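You operate a simulated robot arm through the tools that you are given. There is no shell and no other tool.

You are at the controls of a simulated robot arm. One attempt, no reset.

Task
The white lever rests off its white marks: centre it with its adjuster knob, then try it.
Fine: slacken its lock nut first and tighten it again before the try; leave the other rods alone.

Only the result counts: the job must be done as asked and must still hold three seconds after the hand-in. Knocking over, shifting, dropping, spilling or breaking anything else fails it.

Robot
A 7-joint arm with a two-finger parallel gripper, fixed in place. Base frame: the origin is on the floor under the middle of its stand, x ahead of it, y to its left, z up. Readings come in m, degrees, newtons and seconds.
It reaches about 1.247 m from its shoulder. Its first joint turns from -132.0 to 132.0 degrees. Payload 3.91 kg.
The tool frame sits at the grasp point between the pads (the TCP): z along the fingers, y along the line on which they close. The tips reach 0.03 m beyond it. Largest opening 0.11 m; finger width 0.02, thickness 0.01; the body of the gripper, 0.048 by 0.112 m, starts 0.055 m behind the TCP.
Orientation is that of the tool frame in the base frame, as a unit quaternion [x, y, z, w]. With the fingers straight down and closing along the base's y, the tool's x points along the base's -x, its y along +y and its z along -z.

Tools
- The arm moves only by the tool arm_command. Its argument "rows" is a list that holds one entry, the list of rows, each a list of 6 numbers: the shift along the base's x, y, z in m, then the turn, a rotation vector about the base's x, y, z in rad. In form: [[[tx, ty, tz, wx, wy, wz], ...]]. A call has 1 to 20 rows; each row is the pose to reach, as a shift and turn from the pose commanded when the call began. "claw" is the opening in per cent of the stroke, from 0 (shut) to 100 (fully open), set as the call begins (left out, the last holds). Rows are played at 5 a second. More than 0.05 m and 8.6 degrees between two rows, or a gripper value outside its range, and nothing of the call is played. A pose out of reach is approached as far as the arm can. The call stops where the force on the tool passes 90 N (or 10 N more than at its start, if that is more) or the arm is blocked; 0.2 s more then pass. The fingers move at their own pace (about 0.108 m/s each) and stop on an object; they squeeze with about 40 N. The grip force told is the motor's: it shows also when the fingers shut on nothing. Time passes only in rows, and 0.2 s behind the last, so rows that repeat a pose let the fingers close. The reply holds the time, the measured pose of the TCP, the force on the tool along the base axes, the opening and the grip force, in the units named above and with some noise, with the torque about the TCP (base axes, N m) and any sound that the robot's microphone picked up.
- Cameras (640 x 400 px; columns grow to the right, rows downward): "scene" is fixed at [0.4007, -0.5006, 1.6195]; the picture's right is [0.97, 0.25, 0.00], its down [0.03, -0.13, -0.99] and it looks along [-0.24, 0.96, -0.13] (base axes); focal length 331 px, centre (320, 200). "wrist" rides on the gripper at [0.072, 0.017, -0.103] in the tool frame; the picture's right is [-0.23, 0.97, 0.00], its down [-0.76, -0.18, -0.62] and it looks along [-0.61, -0.14, 0.78] (tool axes); focal length 222 px, centre (320, 200). There is no depth. A picture from a camera that has moved, and an enlarged one, comes with that camera's place and axes in the base frame and with its lens. The place of the scene camera against the robot may be out by one fixed shift of up to 0.012 m in any direction.
- grab_frame(camera): a new picture of that camera. It takes no simulated time.
- zoom(camera, box): a new picture of the part [left, top, right, bottom] of that camera's present view, enlarged. It takes no simulated time.
- job_done(): hands the job in; it is judged then, once.

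Nothing tells you positions but the pictures and the camera data. Unless the task says otherwise, let go and move clear before handing in.

The tools are called as name(argument=value, ...) on one line, values as JSON. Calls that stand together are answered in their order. arm_command: Moves the arm, as the interface text tells. Its arguments: {"type":"object","properties":{"rows":{"type":"array","items":{"type":"array","items":{"type":"array","items":{"type":"number"}}}},"claw":{"type":"number"}},"required":["rows"]} The other tools are called the same way: grab_frame (camera) takes a picture; zoom (camera, box) takes an enlarged picture of a part of a camera's view; job_done () hands the job in.

At the start:

```text
time: 0.0
position: [0.2776, 0.4144, 1.5396]
tool_rot: [0.0, 1.0, 0.0, 0.0]
contact_force: [0.3, -0.6, -1.2]
moment: [-0.02, -0.01, 0.02]
grip_width: 0.11
grasp_force: 0.0
```

scene: 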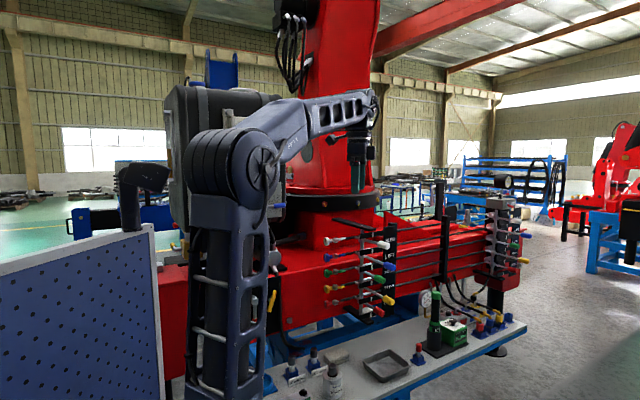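
wrist: 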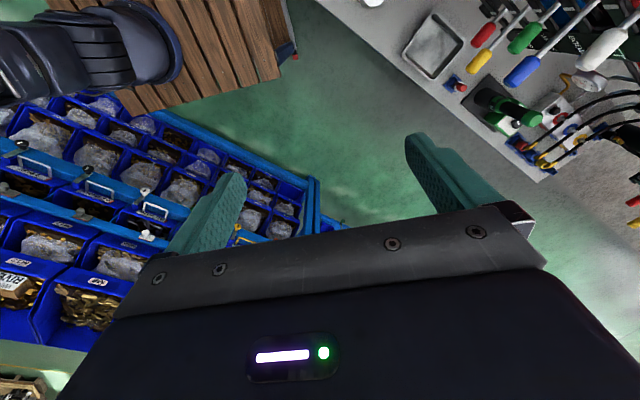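

I see a red machine with a stack of coloured levers (white, blue, green, yellow, red) near the middle and another stack further right. I'll zoom in to understand them before moving.

zoom(camera="scene", box=[300, 210, 420, 330])

zoom(camera="scene", box=[400, 160, 560, 360])

zoom(camera="wrist", box=[400, 0, 640, 180])

```text
3.33 times, centred on (360, 270) of scene
camera zoom: at [0.4007, -0.5006, 1.6195], right [0.97, 0.25, 0.0], down [0.03, -0.13, -0.99], along [-0.24, 0.96, -0.13], focal length 1103 px, centre (187, -33)
```

zoom: 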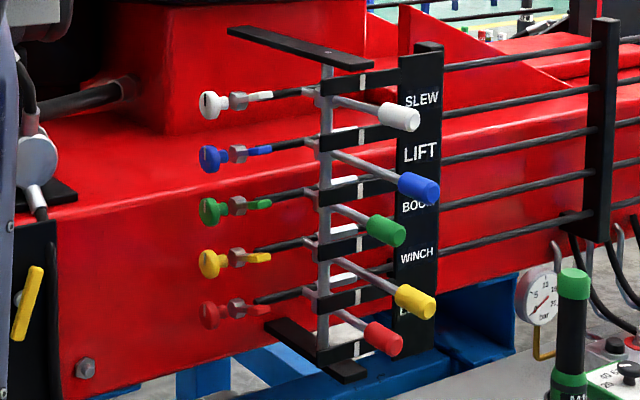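

```text
2.00 times, centred on (480, 260) of scene
camera zoom: at [0.4007, -0.5006, 1.6195], right [0.97, 0.25, 0.0], down [0.03, -0.13, -0.99], along [-0.24, 0.96, -0.13], focal length 662 px, centre (0, 80)
```

zoom: 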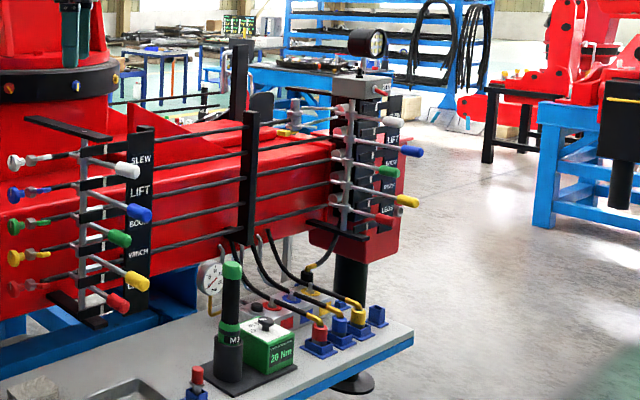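

```text
2.22 times, centred on (520, 90) of wrist
camera zoom: at [0.2052, 0.4314, 1.6433], right [0.23, 0.97, 0.0], down [0.76, -0.18, 0.62], along [0.61, -0.14, -0.78], focal length 494 px, centre (-124, 444)
```

zoom: 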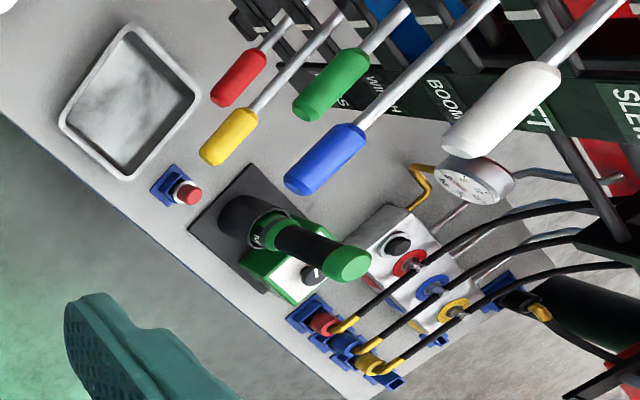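

The near lever station sits around x≈0.1–0.35, y≈0.85, z≈1.0–1.25, with the white row on top. I'll zoom more on the white row and its knob, nut and marks.

zoom(camera="scene", box=[332, 215, 392, 255])

zoom(camera="scene", box=[332, 250, 392, 290])

zoom(camera="scene", box=[470, 170, 540, 290])

zoom(camera="scene", box=[100, 60, 400, 400])

```text
10.00 times, centred on (362, 235) of scene
camera zoom: at [0.4007, -0.5006, 1.6195], right [0.97, 0.25, 0.0], down [0.03, -0.13, -0.99], along [-0.24, 0.96, -0.13], focal length 3310 px, centre (-100, -150)
```

zoom: 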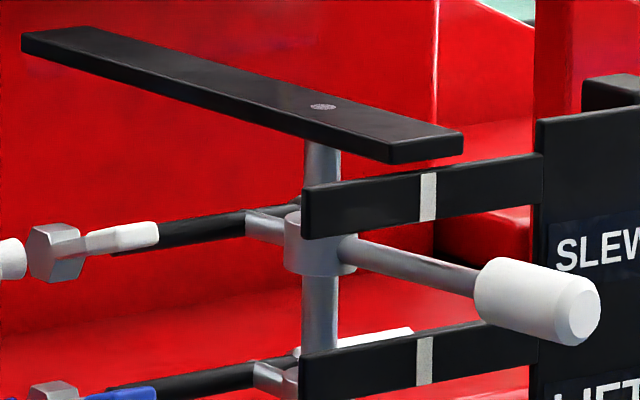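

```text
10.00 times, centred on (362, 270) of scene
camera zoom: at [0.4007, -0.5006, 1.6195], right [0.97, 0.25, 0.0], down [0.03, -0.13, -0.99], along [-0.24, 0.96, -0.13], focal length 3310 px, centre (-100, -500)
```

zoom: 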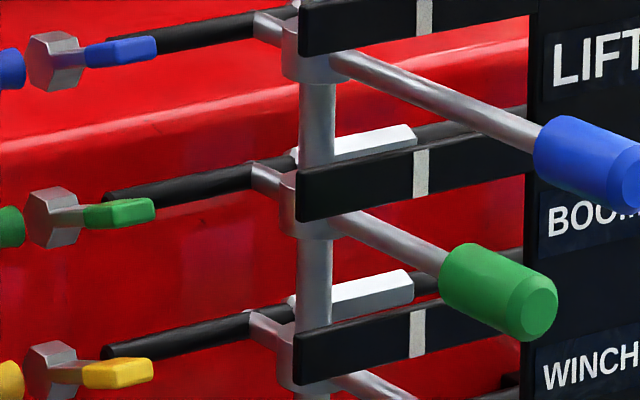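

```text
3.33 times, centred on (505, 230) of scene
camera zoom: at [0.4007, -0.5006, 1.6195], right [0.97, 0.25, 0.0], down [0.03, -0.13, -0.99], along [-0.24, 0.96, -0.13], focal length 1103 px, centre (-297, 100)
```

zoom: 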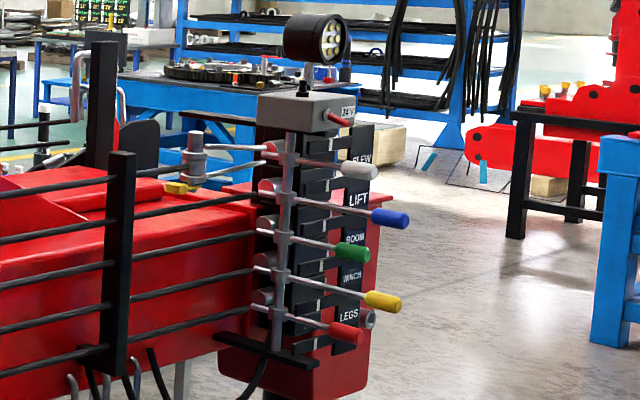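

```text
1.18 times, centred on (250, 230) of scene
camera zoom: at [0.4007, -0.5006, 1.6195], right [0.97, 0.25, 0.0], down [0.03, -0.13, -0.99], along [-0.24, 0.96, -0.13], focal length 389 px, centre (402, 165)
```

zoom: 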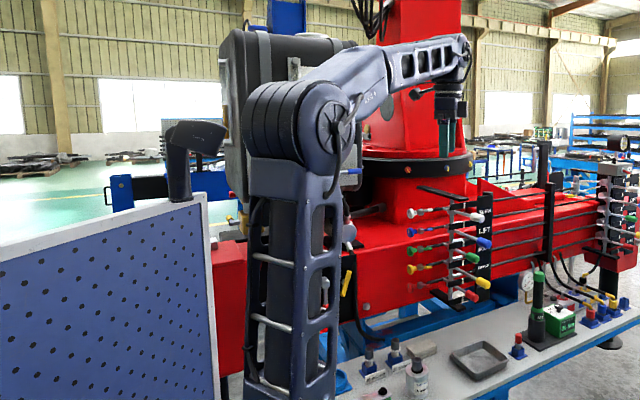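

The lock nut is a grey hex with a coloured paddle next to the knob, and the lever pivots on a vertical post under a white strip on a black bar. I'll turn the hand to face the station (fingers along +y) and stay well back, so the wrist camera can see it.

arm_command(rows=[[[-0.01, 0, -0.01, 0.131, 0, 0], [-0.02, 0, -0.02, 0.262, 0, 0], [-0.03, 0, -0.03, 0.393, 0, 0], [-0.04, 0, -0.04, 0.524, 0, 0], [-0.05, 0, -0.05, 0.655, 0, 0], [-0.06, 0, -0.06, 0.786, 0, 0], [-0.07, 0, -0.07, 0.917, 0, 0], [-0.08, 0, -0.08, 1.048, 0, 0], [-0.09, 0, -0.09, 1.179, 0, 0], [-0.1, 0, -0.1, 1.31, 0, 0], [-0.11, 0, -0.11, 1.441, 0, 0], [-0.12, 0, -0.12, 1.571, 0, 0]]])

```text
time: 2.8
position: [0.3023, 0.3881, 1.4177]
tool_rot: [0.105, 0.699, 0.7, 0.106]
contact_force: [0.2, -0.7, 0.2]
moment: [0.01, -0.02, 0.04]
grip_width: 0.1096
grasp_force: 0.0
stopped in row 12: the arm was blocked; the commanded pose is now the measured one
```

The arm was stopped short in the last row, so I'll look at both cameras to see why and what's visible now.

grab_frame(camera="scene")

grab_frame(camera="wrist")

```text
taken
```

scene: 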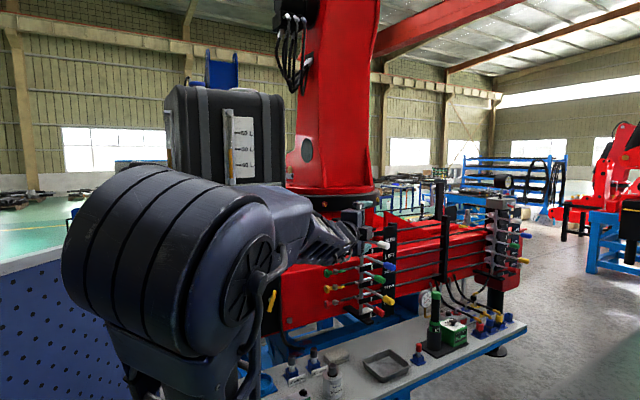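

```text
taken
camera wrist: at [0.2027, 0.3094, 1.4364], right [0.22, -0.07, 0.97], down [0.55, -0.82, -0.18], along [0.81, 0.57, -0.14], focal length 222 px, centre (320, 200)
```

wrist: 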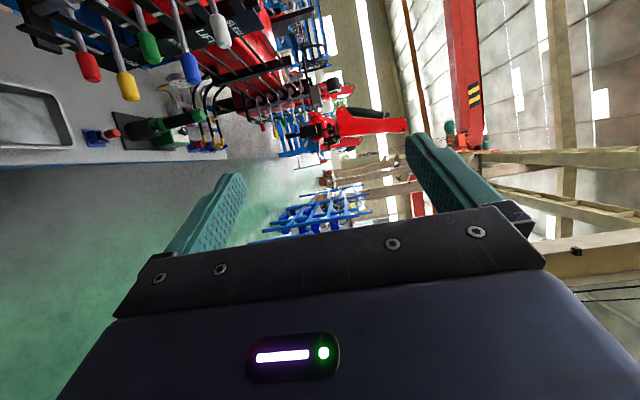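

The hand was too close to the stand when folded, which is why it stopped. I'll move it out toward the station (to about y=0.58, still clear of the lever tips at y≈0.8) and turn it to look straight at the levers.

arm_command(rows=[[[0, 0.025, 0, 0, 0, 0], [0, 0.05, 0, 0, 0, 0], [0, 0.075, 0, 0, 0, 0], [0, 0.1, 0, 0, 0, 0], [0, 0.125, 0, 0, 0, 0.05], [0, 0.15, 0, 0, 0, 0.1], [0, 0.17, 0, 0, 0, 0.15], [0, 0.19, 0, 0, 0, 0.2], [0, 0.19, 0, 0, 0, 0.25], [0, 0.19, 0, 0, 0, 0.3]]])

grab_frame(camera="scene")

grab_frame(camera="wrist")

```text
time: 5.0
position: [0.3022, 0.58, 1.4186]
tool_rot: [-0.001, 0.706, 0.708, -0.002]
contact_force: [-0.1, -0.6, 0.0]
moment: [0.0, 0.0, -0.03]
grip_width: 0.1102
grasp_force: 0.1
```

```text
taken
```

scene: 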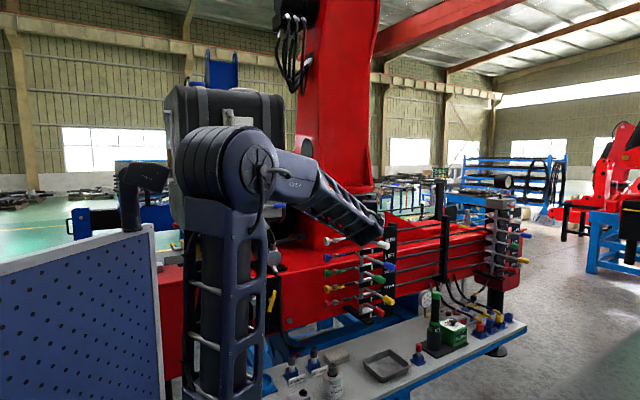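

```text
taken
camera wrist: at [0.2302, 0.4745, 1.4357], right [0.23, 0.0, 0.97], down [0.76, -0.62, -0.18], along [0.6, 0.78, -0.14], focal length 222 px, centre (320, 200)
```

wrist: 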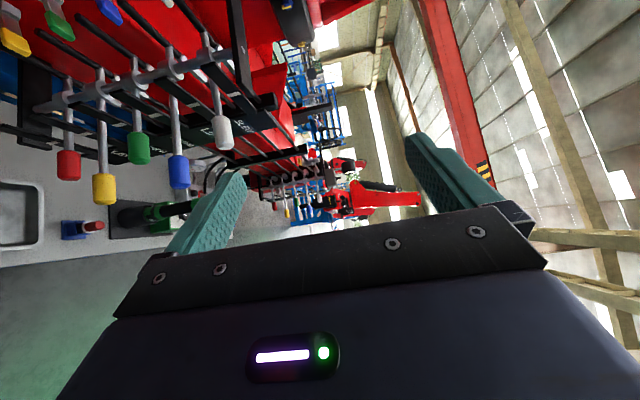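

Now the wrist camera sees the station in the upper-left of its picture, rotated with "right" being up. I'll zoom into it.

zoom(camera="wrist", box=[0, 0, 280, 200])

zoom(camera="wrist", box=[80, 0, 280, 160])

zoom(camera="scene", box=[310, 220, 410, 330])

```text
2.00 times, centred on (140, 100) of wrist
camera zoom: at [0.2302, 0.4745, 1.4357], right [0.23, 0.0, 0.97], down [0.76, -0.62, -0.18], along [0.6, 0.78, -0.14], focal length 444 px, centre (680, 400)
```

zoom: 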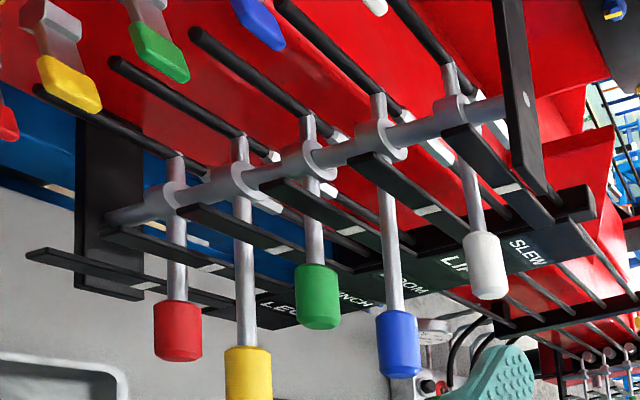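

```text
2.50 times, centred on (180, 80) of wrist
camera zoom: at [0.2302, 0.4745, 1.4357], right [0.23, 0.0, 0.97], down [0.76, -0.62, -0.18], along [0.6, 0.78, -0.14], focal length 555 px, centre (670, 500)
```

zoom: 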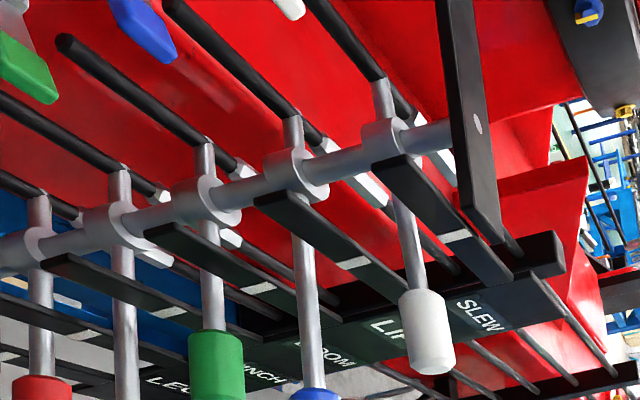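

```text
3.64 times, centred on (360, 275) of scene
camera zoom: at [0.4007, -0.5006, 1.6195], right [0.97, 0.25, 0.0], down [0.03, -0.13, -0.99], along [-0.24, 0.96, -0.13], focal length 1204 px, centre (174, -73)
```

zoom: 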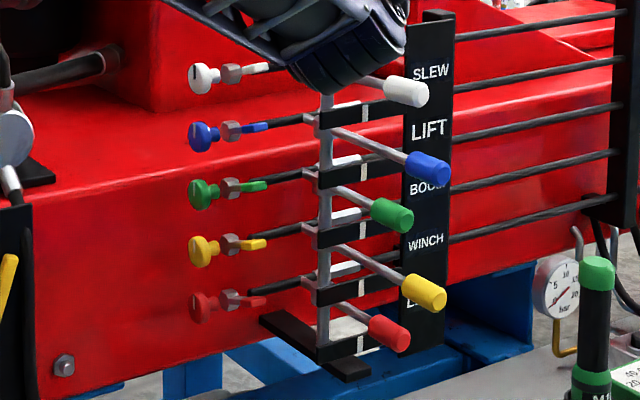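

The white lever points roughly along (+x, −y) at 45° from a post near (0.228, 0.918), tip around (0.345, 0.80, 1.25). Next I'll move left and turn a little more to see the knobs and the nut paddles.

arm_command(rows=[[[-0.015, 0, 0.01, 0, 0, 0.06], [-0.03, 0, 0.02, 0, 0, 0.12], [-0.045, 0, 0.03, 0, 0, 0.18], [-0.06, 0, 0.04, 0, 0, 0.24], [-0.075, 0, 0.05, 0, 0, 0.3], [-0.09, 0, 0.06, 0, 0, 0.36], [-0.1, 0, 0.06, 0, 0, 0.42]]])

grab_frame(camera="wrist")

```text
time: 6.6
position: [0.2023, 0.5786, 1.4786]
tool_rot: [-0.148, 0.69, 0.692, -0.149]
contact_force: [0.3, 0.2, 0.7]
moment: [-0.03, -0.02, 0.0]
grip_width: 0.11
grasp_force: 0.2
```

```text
taken
camera wrist: at [0.179, 0.4535, 1.4959], right [0.21, 0.09, 0.97], down [0.95, -0.26, -0.18], along [0.23, 0.96, -0.14], focal length 222 px, centre (320, 200)
```

wrist: 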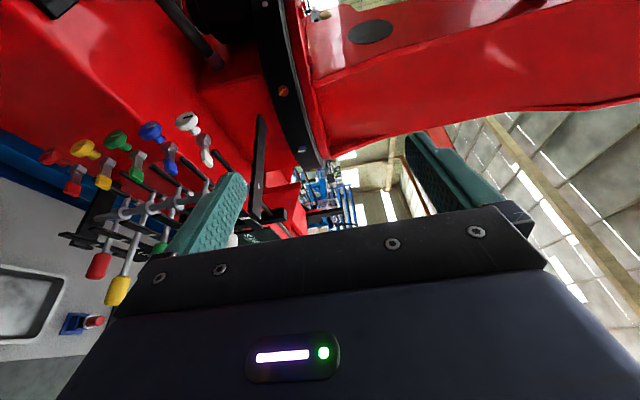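

zoom(camera="wrist", box=[20, 90, 260, 270])

zoom(camera="wrist", box=[120, 100, 240, 190])

```text
2.22 times, centred on (140, 180) of wrist
camera zoom: at [0.179, 0.4535, 1.4959], right [0.21, 0.09, 0.97], down [0.95, -0.26, -0.18], along [0.23, 0.96, -0.14], focal length 494 px, centre (720, 244)
```

zoom: 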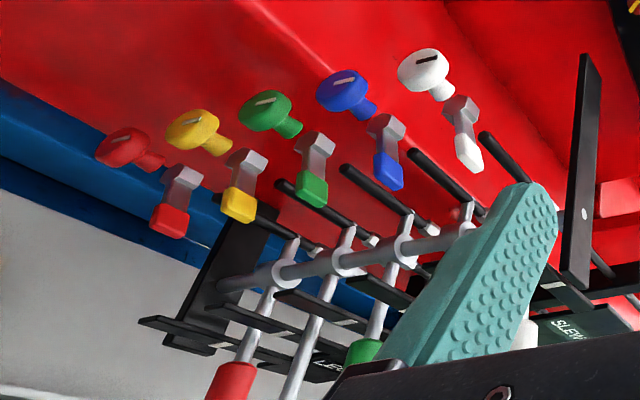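

```text
4.44 times, centred on (180, 145) of wrist
camera zoom: at [0.179, 0.4535, 1.4959], right [0.21, 0.09, 0.97], down [0.95, -0.26, -0.18], along [0.23, 0.96, -0.14], focal length 987 px, centre (942, 444)
```

zoom: 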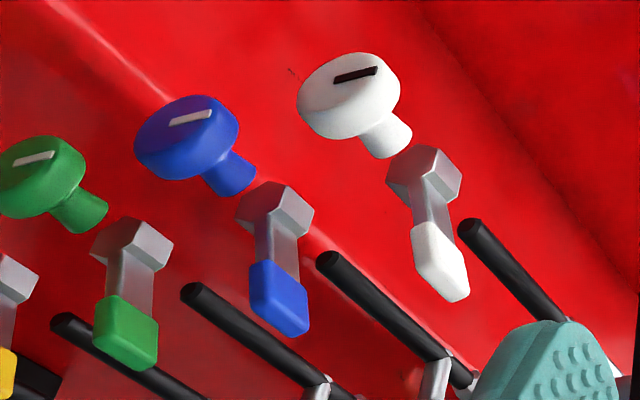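

The station is turned about 42°: rods run along roughly u=(0.74,0.67), levers point out along v=(0.67,−0.74), and the knobs face back toward the robot, with the nut paddles sticking out toward v. I'll swing the hand to point along u, staying back from the knobs, to inspect them.

arm_command(rows=[[[-0.02, 0.004, -0.003, 0, 0, -0.126], [-0.04, 0.008, -0.006, 0, 0, -0.252], [-0.06, 0.012, -0.009, 0, 0, -0.378], [-0.08, 0.016, -0.012, 0, 0, -0.504], [-0.1, 0.02, -0.015, 0, 0, -0.63], [-0.12, 0.024, -0.018, 0, 0, -0.756], [-0.14, 0.028, -0.021, 0, 0, -0.882], [-0.16, 0.032, -0.024, 0, 0, -1.008], [-0.18, 0.036, -0.027, 0, 0, -1.134], [-0.2, 0.04, -0.03, 0, 0, -1.24]]])

grab_frame(camera="scene")

grab_frame(camera="wrist")

```text
time: 8.8
position: [0.0017, 0.6171, 1.4484]
tool_rot: [0.281, 0.649, 0.648, 0.282]
contact_force: [-0.4, -0.3, -0.2]
moment: [-0.01, 0.02, 0.04]
grip_width: 0.11
grasp_force: 0.0
```

```text
taken
```

scene: 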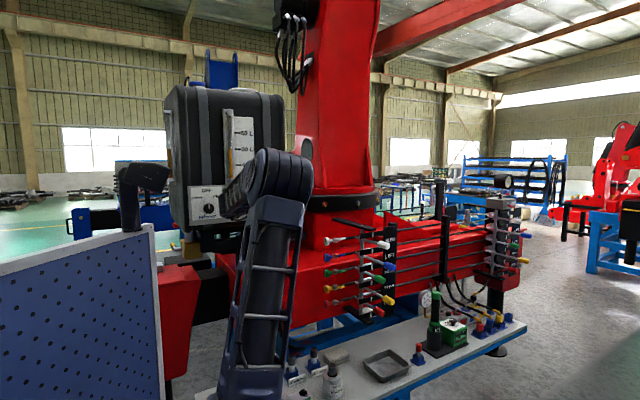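

```text
taken
camera wrist: at [-0.1242, 0.5984, 1.4655], right [0.15, -0.17, 0.97], down [0.06, -0.98, -0.18], along [0.99, 0.09, -0.14], focal length 222 px, centre (320, 200)
```

wrist: 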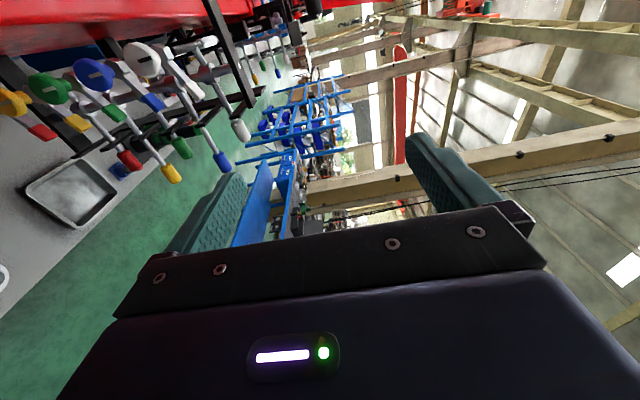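

The arm reached the pose freely. I'll zoom into the knob row from this side.

zoom(camera="wrist", box=[0, 10, 260, 190])

zoom(camera="wrist", box=[110, 20, 260, 120])

```text
2.22 times, centred on (130, 100) of wrist
camera zoom: at [-0.1242, 0.5984, 1.4655], right [0.15, -0.17, 0.97], down [0.06, -0.98, -0.18], along [0.99, 0.09, -0.14], focal length 494 px, centre (742, 422)
```

zoom: 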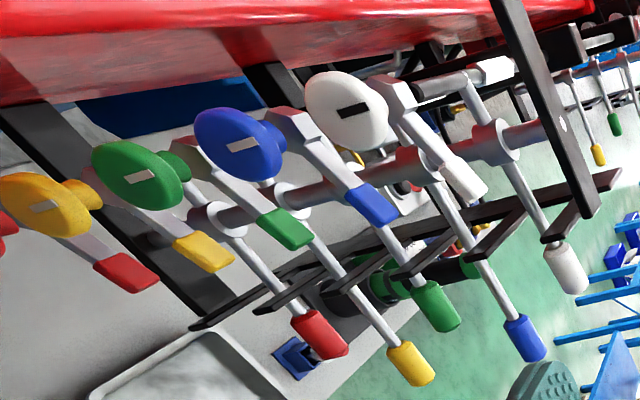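

```text
4.00 times, centred on (185, 70) of wrist
camera zoom: at [-0.1242, 0.5984, 1.4655], right [0.15, -0.17, 0.97], down [0.06, -0.98, -0.18], along [0.99, 0.09, -0.14], focal length 888 px, centre (860, 720)
```

zoom: 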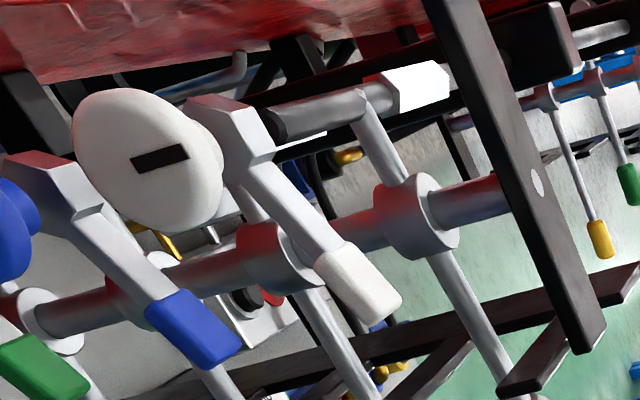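

Triangulating between wrist views puts the white knob face at about (0.091, 0.819, 1.257), the nut at (0.126, 0.854, 1.248), its paddle at (0.162, 0.818, 1.266) and the lever hub at (0.228, 0.894). Next I'll roll the hand 90° about its pointing axis so the camera rides on top, still clear of everything.

arm_command(rows=[[[0, 0, 0, 0.0956, 0.0894, 0], [0, 0, 0, 0.1912, 0.1788, 0], [0, 0, 0, 0.2868, 0.2682, 0], [0, 0, 0, 0.3824, 0.3576, 0], [0, 0, 0, 0.478, 0.447, 0], [0, 0, 0, 0.5736, 0.5364, 0], [0, 0, 0, 0.6692, 0.6258, 0], [0, 0, 0, 0.7648, 0.7152, 0], [0, 0, 0, 0.8604, 0.8046, 0], [0, 0, 0, 0.956, 0.894, 0], [0, 0, 0, 1.0516, 0.9834, 0], [0, 0, 0, 1.1472, 1.0728, 0]]])

grab_frame(camera="wrist")

grab_frame(camera="scene")

```text
time: 11.4
position: [0.0004, 0.6175, 1.4497]
tool_rot: [0.658, 0.258, 0.658, -0.26]
contact_force: [0.7, 0.1, 0.8]
moment: [-0.04, -0.05, -0.03]
grip_width: 0.1101
grasp_force: 0.0
```

```text
taken
camera wrist: at [-0.0624, 0.5342, 1.5222], right [0.66, -0.71, -0.23], down [-0.58, -0.29, -0.76], along [0.47, 0.64, -0.61], focal length 222 px, centre (320, 200)
```

wrist: 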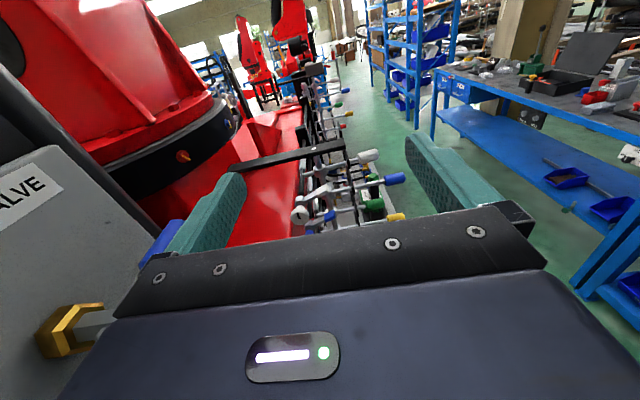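

```text
taken
```

scene: 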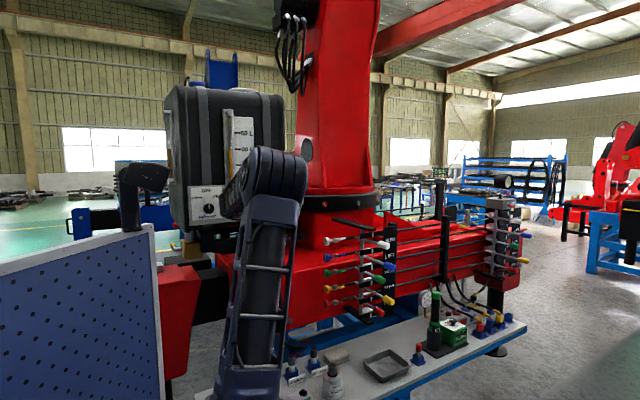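

The roll worked and the knobs are now visible between the fingers, but there's a grey valve box with a yellow handle to the left. I'll zoom on both.

zoom(camera="wrist", box=[220, 110, 420, 240])

zoom(camera="wrist", box=[0, 0, 260, 400])

zoom(camera="scene", box=[100, 60, 400, 320])

```text
3.08 times, centred on (320, 175) of wrist
camera zoom: at [-0.0624, 0.5342, 1.5222], right [0.66, -0.71, -0.23], down [-0.58, -0.29, -0.76], along [0.47, 0.64, -0.61], focal length 684 px, centre (320, 277)
```

zoom: 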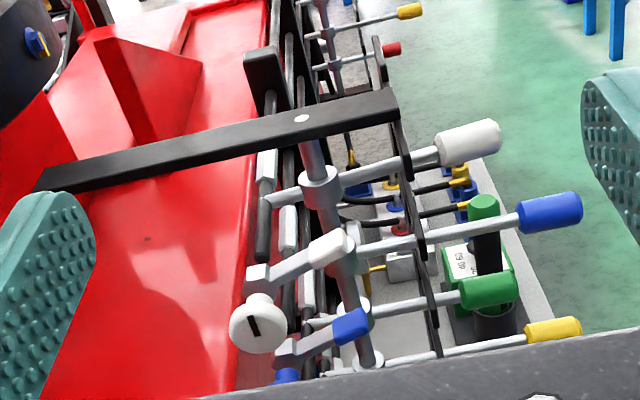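

```text
1.00 times, centred on (130, 200) of wrist (not enlarged: the box is as wide or as high as the picture)
camera zoom: at [-0.0624, 0.5342, 1.5222], right [0.66, -0.71, -0.23], down [-0.58, -0.29, -0.76], along [0.47, 0.64, -0.61], focal length 222 px, centre (510, 200)
```

zoom: 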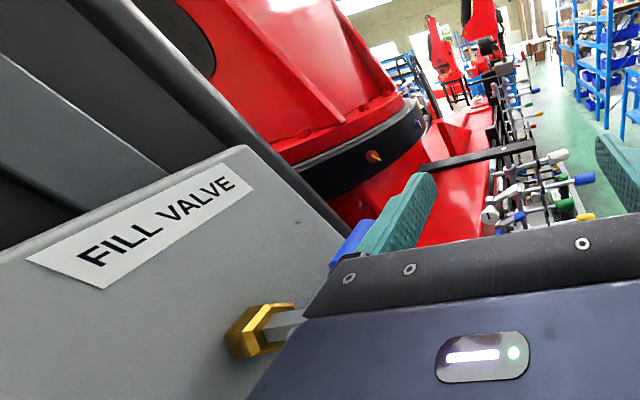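

```text
1.54 times, centred on (250, 190) of scene
camera zoom: at [0.4007, -0.5006, 1.6195], right [0.97, 0.25, 0.0], down [0.03, -0.13, -0.99], along [-0.24, 0.96, -0.13], focal length 509 px, centre (428, 215)
```

zoom: 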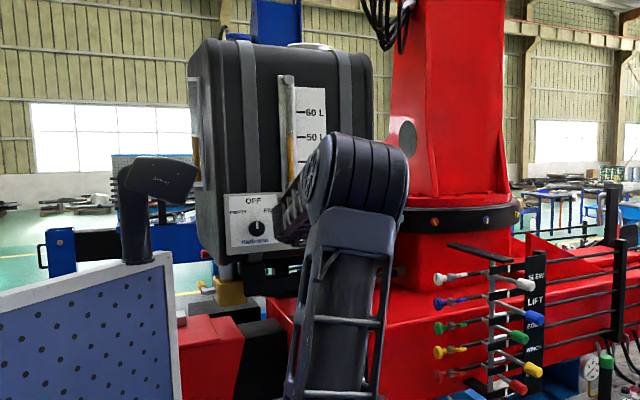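

A tank with a "FILL VALVE" box stands to the left of the hand, and I need to know how far off it is. I'll shift sideways away from it and compare pictures.

arm_command(rows=[[[0.025, -0.02, 0, 0, 0, 0], [0.05, -0.04, 0, 0, 0, 0], [0.075, -0.055, 0, 0, 0, 0], [0.1, -0.07, 0, 0, 0, 0]]])

grab_frame(camera="wrist")

zoom(camera="wrist", box=[200, 80, 400, 220])

zoom(camera="scene", box=[100, 60, 400, 320])

```text
time: 12.4
position: [0.1032, 0.5483, 1.4478]
tool_rot: [0.658, 0.259, 0.658, -0.26]
contact_force: [0.1, 0.4, 0.1]
moment: [0.01, 0.01, 0.0]
grip_width: 0.1099
grasp_force: 0.1
```

```text
taken
camera wrist: at [0.0384, 0.4649, 1.5209], right [0.66, -0.71, -0.23], down [-0.58, -0.3, -0.76], along [0.47, 0.64, -0.61], focal length 222 px, centre (320, 200)
```

wrist: 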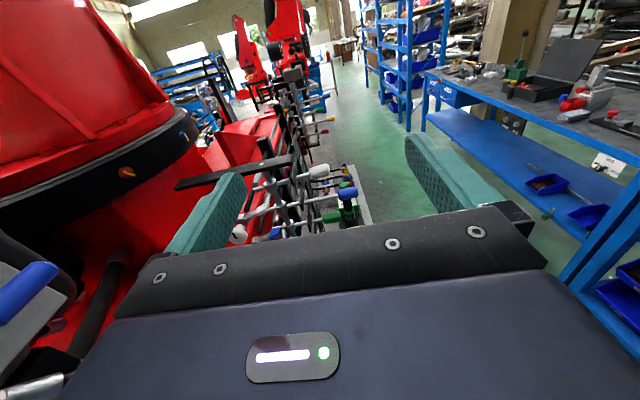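

```text
2.86 times, centred on (300, 150) of wrist
camera zoom: at [0.0384, 0.4649, 1.5209], right [0.66, -0.71, -0.23], down [-0.58, -0.3, -0.76], along [0.47, 0.64, -0.61], focal length 635 px, centre (377, 343)
```

zoom: 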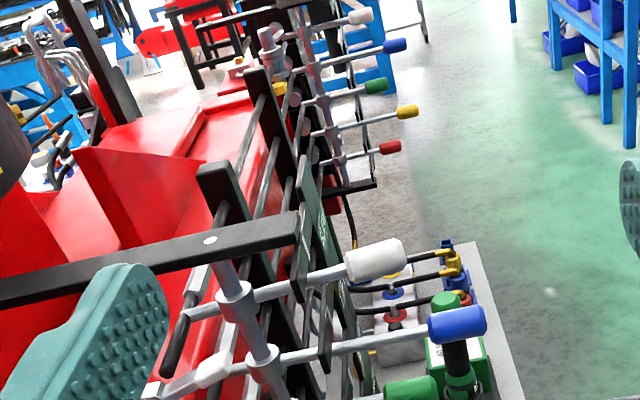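

```text
1.54 times, centred on (250, 190) of scene
camera zoom: at [0.4007, -0.5006, 1.6195], right [0.97, 0.25, 0.0], down [0.03, -0.13, -0.99], along [-0.24, 0.96, -0.13], focal length 509 px, centre (428, 215)
```

zoom: 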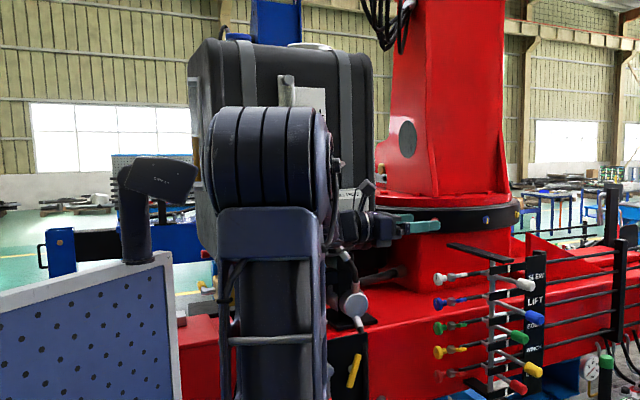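

The valve's blue handle end triangulates to about (−0.06, 0.75, 1.41), so it's quite close to where my wrist would go. I'll turn the camera left to map those obstacles.

arm_command(rows=[[[0.0, -0.01, 0.01, 0, 0, 0.12], [0.0, -0.02, 0.02, 0, 0, 0.24], [0.0, -0.03, 0.03, 0, 0, 0.36], [0.0, -0.04, 0.04, 0, 0, 0.48], [0.0, -0.04, 0.05, 0, 0, 0.6], [0, -0.04, 0.06, 0, 0, 0.72]]])

grab_frame(camera="wrist")

```text
time: 13.8
position: [0.0995, 0.5081, 1.5099]
tool_rot: [0.524, 0.474, 0.524, -0.475]
contact_force: [-1.0, 0.6, 0.8]
moment: [-0.02, 0.0, -0.1]
grip_width: 0.11
grasp_force: 0.0
```

```text
taken
camera wrist: at [0.1067, 0.4026, 1.5825], right [0.97, -0.09, -0.23], down [-0.24, -0.6, -0.76], along [-0.06, 0.79, -0.61], focal length 222 px, centre (320, 200)
```

wrist: 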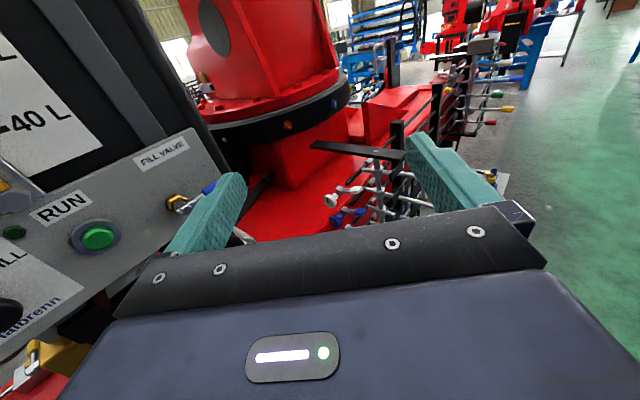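

The panel (RUN button, FILL VALVE lever) sits at about z 1.37–1.50, left of and above my working line, so approaching low from the front side should clear it. I'll zoom in on the region just left of the knobs for lower obstacles.

zoom(camera="wrist", box=[150, 120, 450, 260])

zoom(camera="scene", box=[220, 200, 380, 320])

```text
2.13 times, centred on (300, 190) of wrist
camera zoom: at [0.1067, 0.4026, 1.5825], right [0.97, -0.09, -0.23], down [-0.24, -0.6, -0.76], along [-0.06, 0.79, -0.61], focal length 474 px, centre (363, 221)
```

zoom: 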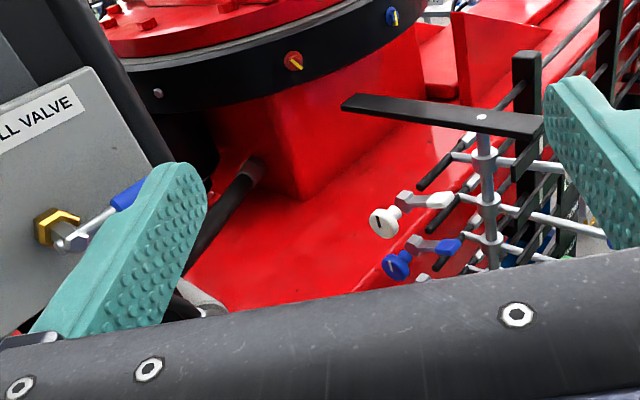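

```text
3.33 times, centred on (300, 260) of scene
camera zoom: at [0.4007, -0.5006, 1.6195], right [0.97, 0.25, 0.0], down [0.03, -0.13, -0.99], along [-0.24, 0.96, -0.13], focal length 1103 px, centre (387, 0)
```

zoom: 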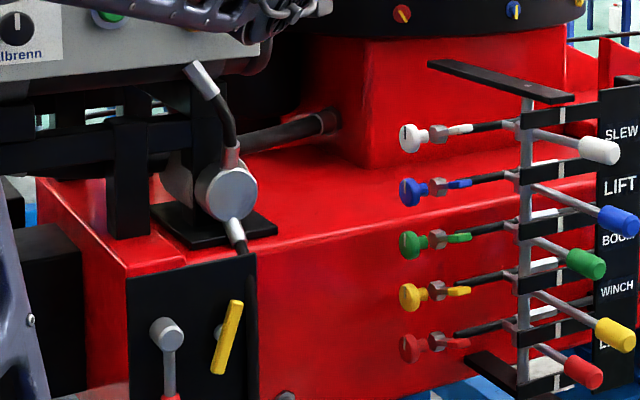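

The white row stands about 10 cm above the beam top and 5 cm in front of its face. A pump with a hose stands left of it, so I'll work from the front and top: fingers pointing in along −v, swinging about the rod axis. First I'll roll the hand back in free space.

arm_command(rows=[[[0.006, 0.001, -0.005, -0.0129, -0.1302, 0], [0.012, 0.002, -0.01, -0.0258, -0.2604, 0], [0.018, 0.003, -0.015, -0.0387, -0.3906, 0], [0.024, 0.004, -0.02, -0.0516, -0.5208, 0], [0.03, 0.005, -0.025, -0.0645, -0.651, 0], [0.036, 0.006, -0.03, -0.0774, -0.7812, 0], [0.042, 0.007, -0.035, -0.0903, -0.9114, 0], [0.048, 0.008, -0.04, -0.1032, -1.0416, 0], [0.054, 0.008, -0.045, -0.1161, -1.1718, 0], [0.06, 0.009, -0.05, -0.129, -1.302, 0], [0.066, 0.009, -0.055, -0.1419, -1.4322, 0], [0.07, 0.01, -0.06, -0.155, -1.5625, 0]]])

```text
time: 16.4
position: [0.1717, 0.5171, 1.447]
tool_rot: [0.034, 0.706, 0.706, 0.036]
contact_force: [0.5, -0.5, -0.1]
moment: [-0.01, -0.01, 0.03]
grip_width: 0.1097
grasp_force: 0.0
```

Now I'll yaw to point along −v and move in front of the white knob row, keeping about 0.18 m off.

arm_command(rows=[[[0.007, 0.02, -0.02, 0, 0, 0.126], [0.014, 0.04, -0.04, 0, 0, 0.252], [0.021, 0.06, -0.06, 0, 0, 0.378], [0.028, 0.08, -0.08, 0, 0, 0.504], [0.035, 0.1, -0.1, 0, 0, 0.63], [0.042, 0.12, -0.12, 0, 0, 0.756], [0.047, 0.14, -0.14, 0, 0, 0.885], [0.047, 0.169, -0.147, 0, 0, 0.885]]])

grab_frame(camera="wrist")

grab_frame(camera="scene")

```text
time: 18.2
position: [0.2211, 0.6864, 1.3031]
tool_rot: [-0.271, 0.653, 0.653, -0.272]
contact_force: [-0.8, -0.9, 0.4]
moment: [-0.07, -0.04, -0.05]
grip_width: 0.1099
grasp_force: 0.1
```

```text
taken
camera wrist: at [0.2433, 0.5616, 1.3201], right [0.16, 0.16, 0.97], down [0.98, 0.1, -0.18], along [-0.13, 0.98, -0.14], focal length 222 px, centre (320, 200)
```

wrist: 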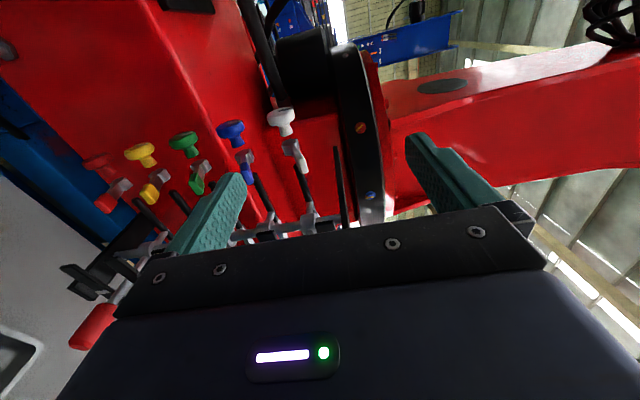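

```text
taken
```

scene: 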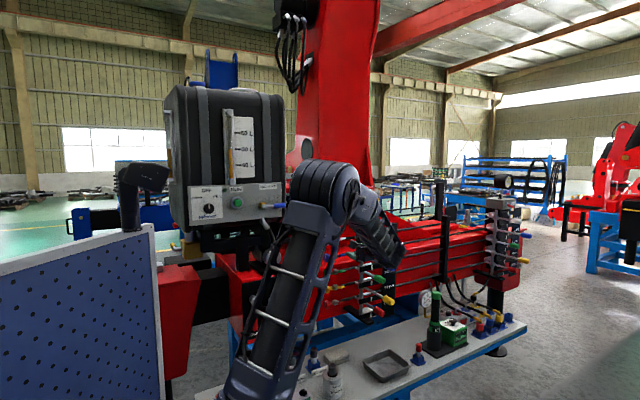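

I'm now facing the knob row from the front. Zooming on the white knob, nut and paddle for accurate geometry.

zoom(camera="wrist", box=[220, 90, 370, 240])

zoom(camera="wrist", box=[255, 95, 325, 185])

```text
2.67 times, centred on (295, 165) of wrist
camera zoom: at [0.2433, 0.5616, 1.3201], right [0.16, 0.16, 0.97], down [0.98, 0.1, -0.18], along [-0.13, 0.98, -0.14], focal length 592 px, centre (387, 293)
```

zoom: 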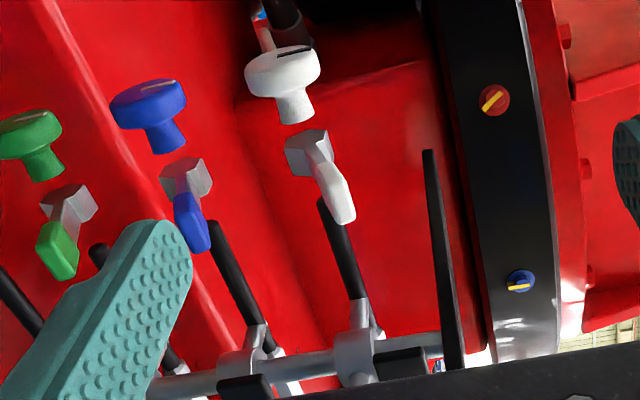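

```text
4.44 times, centred on (290, 140) of wrist
camera zoom: at [0.2433, 0.5616, 1.3201], right [0.16, 0.16, 0.97], down [0.98, 0.1, -0.18], along [-0.13, 0.98, -0.14], focal length 987 px, centre (453, 467)
```

zoom: 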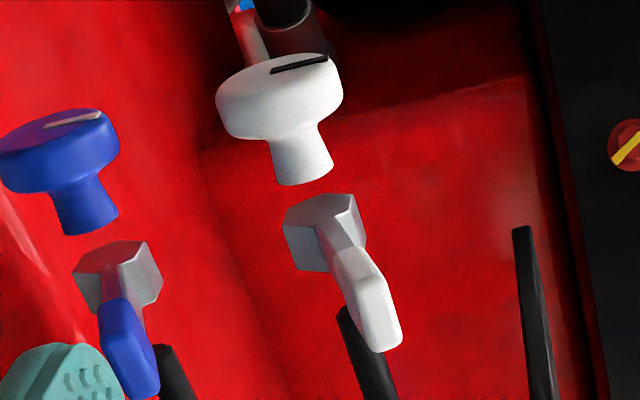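

Geometry is consistent: rod axis at v≈−0.5145, z≈1.249; nut at u≈0.692; paddle points out and 19° up, about 8 cm long. I'll tilt the hand 19° to line up with the paddle, half-close the gripper and stop about 9 cm short of gripping.

arm_command(rows=[[[0.003, 0.015, 0, -0.059, -0.059, 0], [0.006, 0.03, -0.001, -0.118, -0.118, 0], [0.009, 0.045, -0.0015, -0.177, -0.177, 0], [0.0115, 0.0595, -0.002, -0.235, -0.235, 0], [0.0115, 0.0595, -0.002, -0.235, -0.235, 0]]], claw=50)

grab_frame(camera="wrist")

zoom(camera="wrist", box=[220, 80, 420, 220])

```text
time: 19.4
position: [0.2306, 0.7476, 1.3]
tool_rot: [-0.311, 0.752, 0.536, -0.224]
contact_force: [0.6, 0.0, 0.0]
moment: [-0.01, 0.03, 0.03]
grip_width: 0.0553
grasp_force: 0.2
```

```text
taken
camera wrist: at [0.2449, 0.6305, 1.3505], right [-0.06, 0.39, 0.92], down [1.0, 0.08, 0.03], along [-0.06, 0.92, -0.39], focal length 222 px, centre (320, 200)
```

wrist: 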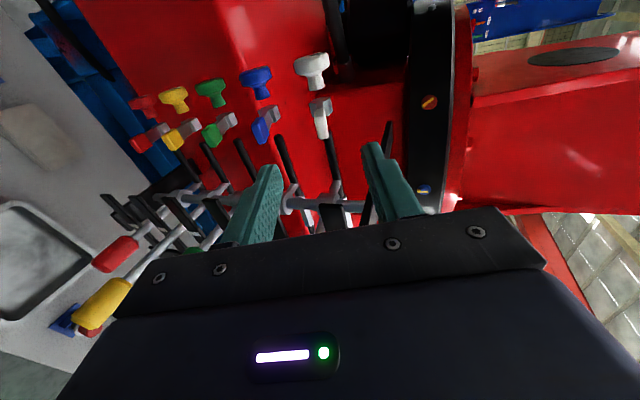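

```text
2.86 times, centred on (320, 150) of wrist
camera zoom: at [0.2449, 0.6305, 1.3505], right [-0.06, 0.39, 0.92], down [1.0, 0.08, 0.03], along [-0.06, 0.92, -0.39], focal length 635 px, centre (320, 343)
```

zoom: 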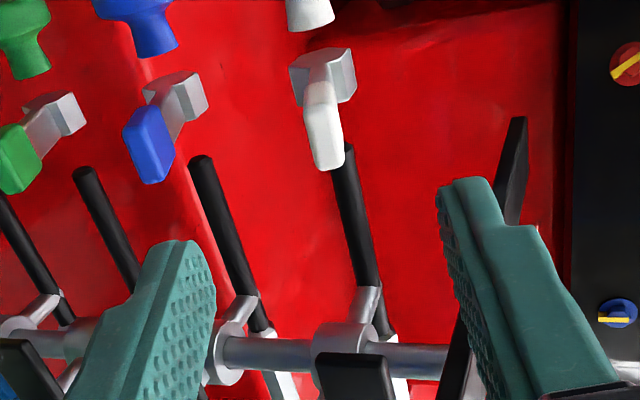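

The predicted paddle position matches the picture within a millimetre or two. I'll slide in along the paddle so it sits between the open fingers.

arm_command(rows=[[[-0.012, 0.012, -0.006, 0, 0, 0], [-0.024, 0.024, -0.012, 0, 0, 0], [-0.037, 0.037, -0.018, 0, 0, 0], [-0.049, 0.049, -0.024, 0, 0, 0], [-0.0616, 0.0618, -0.03, 0, 0, 0], [-0.0616, 0.0618, -0.03, 0, 0, 0]]])

grab_frame(camera="wrist")

zoom(camera="wrist", box=[220, 80, 420, 220])

```text
time: 20.8
position: [0.168, 0.8078, 1.2687]
tool_rot: [-0.312, 0.752, 0.536, -0.223]
contact_force: [-0.6, 0.0, -0.1]
moment: [-0.02, 0.03, 0.0]
grip_width: 0.055
grasp_force: 0.0
```

```text
taken
camera wrist: at [0.1832, 0.6909, 1.3201], right [-0.06, 0.38, 0.92], down [1.0, 0.08, 0.03], along [-0.06, 0.92, -0.39], focal length 222 px, centre (320, 200)
```

wrist: 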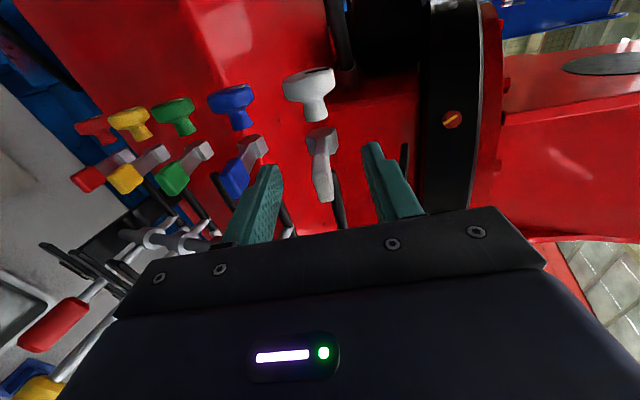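

```text
2.86 times, centred on (320, 150) of wrist
camera zoom: at [0.1832, 0.6909, 1.3201], right [-0.06, 0.38, 0.92], down [1.0, 0.08, 0.03], along [-0.06, 0.92, -0.39], focal length 635 px, centre (320, 343)
```

zoom: 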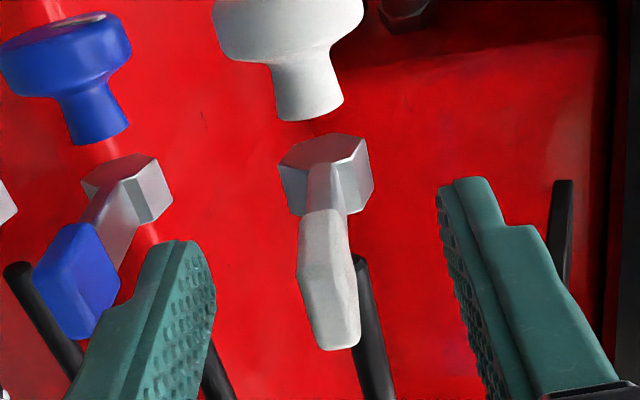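

The white handle sits between the pads and clear of the blue one. Closing on it now.

arm_command(rows=[[[0, 0, 0, 0, 0, 0], [0, 0, 0, 0, 0, 0], [0, 0, 0, 0, 0, 0], [0, 0, 0, 0, 0, 0]]], claw=0)

zoom(camera="wrist", box=[220, 80, 420, 220])

```text
time: 21.8
position: [0.1686, 0.8082, 1.2712]
tool_rot: [-0.312, 0.751, 0.537, -0.224]
contact_force: [-2.3, 12.6, 14.0]
moment: [0.74, 0.71, -0.14]
grip_width: 0.0098
grasp_force: 45.3
```

```text
2.86 times, centred on (320, 150) of wrist
camera zoom: at [0.1831, 0.691, 1.3209], right [-0.06, 0.38, 0.92], down [1.0, 0.08, 0.03], along [-0.06, 0.92, -0.39], focal length 635 px, centre (320, 343)
```

zoom: 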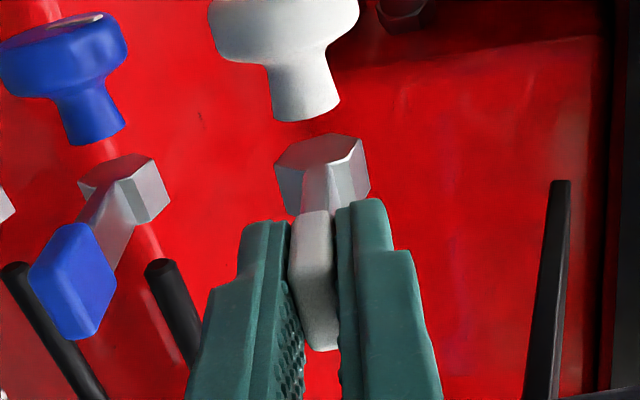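

Gripped, handle about 10 mm thick. Now I'll swing it gently upward about the rod axis (counter-clockwise seen from the knob end, the loosening direction) by 12° and check the reaction.

arm_command(rows=[[[-0.0009, 0.0009, 0.0032, -0.037, -0.037, 0], [-0.0019, 0.0019, 0.0064, -0.074, -0.074, 0], [-0.003, 0.003, 0.0095, -0.111, -0.111, 0], [-0.0042, 0.0042, 0.0125, -0.148, -0.148, 0], [-0.0042, 0.0042, 0.0125, -0.148, -0.148, 0]]])

zoom(camera="wrist", box=[220, 80, 420, 220])

zoom(camera="scene", box=[310, 200, 430, 290])

```text
time: 23.0
position: [0.1546, 0.797, 1.2735]
tool_rot: [-0.335, 0.797, 0.468, -0.186]
contact_force: [36.5, -3.8, 16.7]
moment: [1.82, 1.48, -0.34]
grip_width: 0.0135
grasp_force: 44.4
out of reach, approached as far as the arm can: row 3, 4, 5
```

```text
2.86 times, centred on (320, 150) of wrist
camera zoom: at [0.1596, 0.6861, 1.339], right [-0.19, 0.49, 0.85], down [0.98, 0.09, 0.17], along [0.0, 0.87, -0.5], focal length 635 px, centre (320, 343)
```

zoom: 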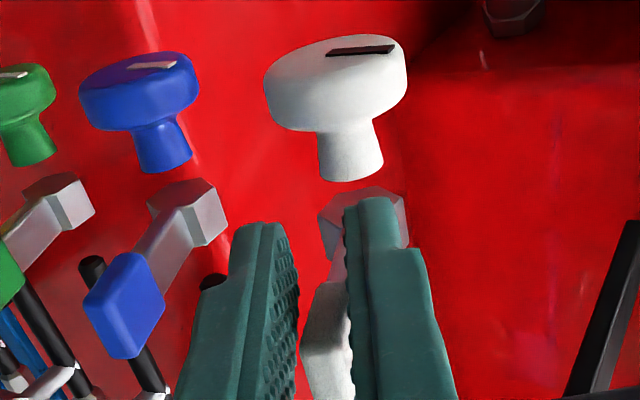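

```text
4.44 times, centred on (370, 245) of scene
camera zoom: at [0.4007, -0.5006, 1.6195], right [0.97, 0.25, 0.0], down [0.03, -0.13, -0.99], along [-0.24, 0.96, -0.13], focal length 1471 px, centre (98, 0)
```

zoom: 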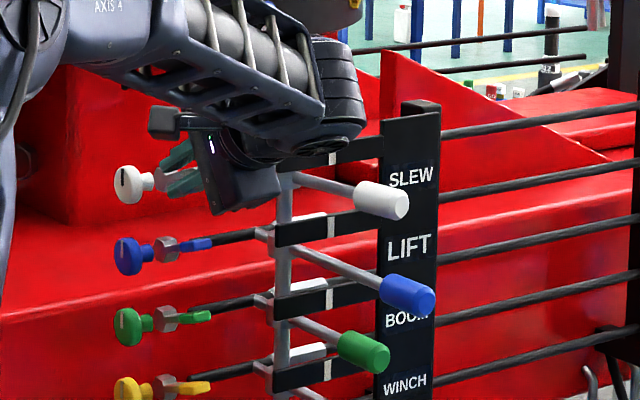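

The arm hit a reach limit in that folded posture and drifted toward −u, so I'll let go rather than force it. I'll open and back straight out.

arm_command(rows=[[[0, 0, 0, 0, 0, 0], [0, 0, 0, 0, 0, 0]]], claw=50)

zoom(camera="wrist", box=[220, 80, 420, 220])

```text
time: 23.6
position: [0.1376, 0.7974, 1.2781]
tool_rot: [-0.341, 0.791, 0.47, -0.191]
contact_force: [-0.9, 0.7, 0.8]
moment: [0.01, 0.0, -0.03]
grip_width: 0.055
grasp_force: 0.0
```

```text
2.86 times, centred on (320, 150) of wrist
camera zoom: at [0.1464, 0.6872, 1.3421], right [-0.19, 0.48, 0.85], down [0.98, 0.11, 0.16], along [-0.02, 0.87, -0.49], focal length 635 px, centre (320, 343)
```

zoom: 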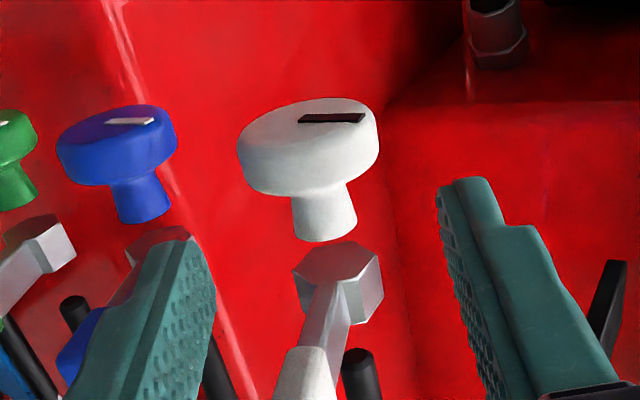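

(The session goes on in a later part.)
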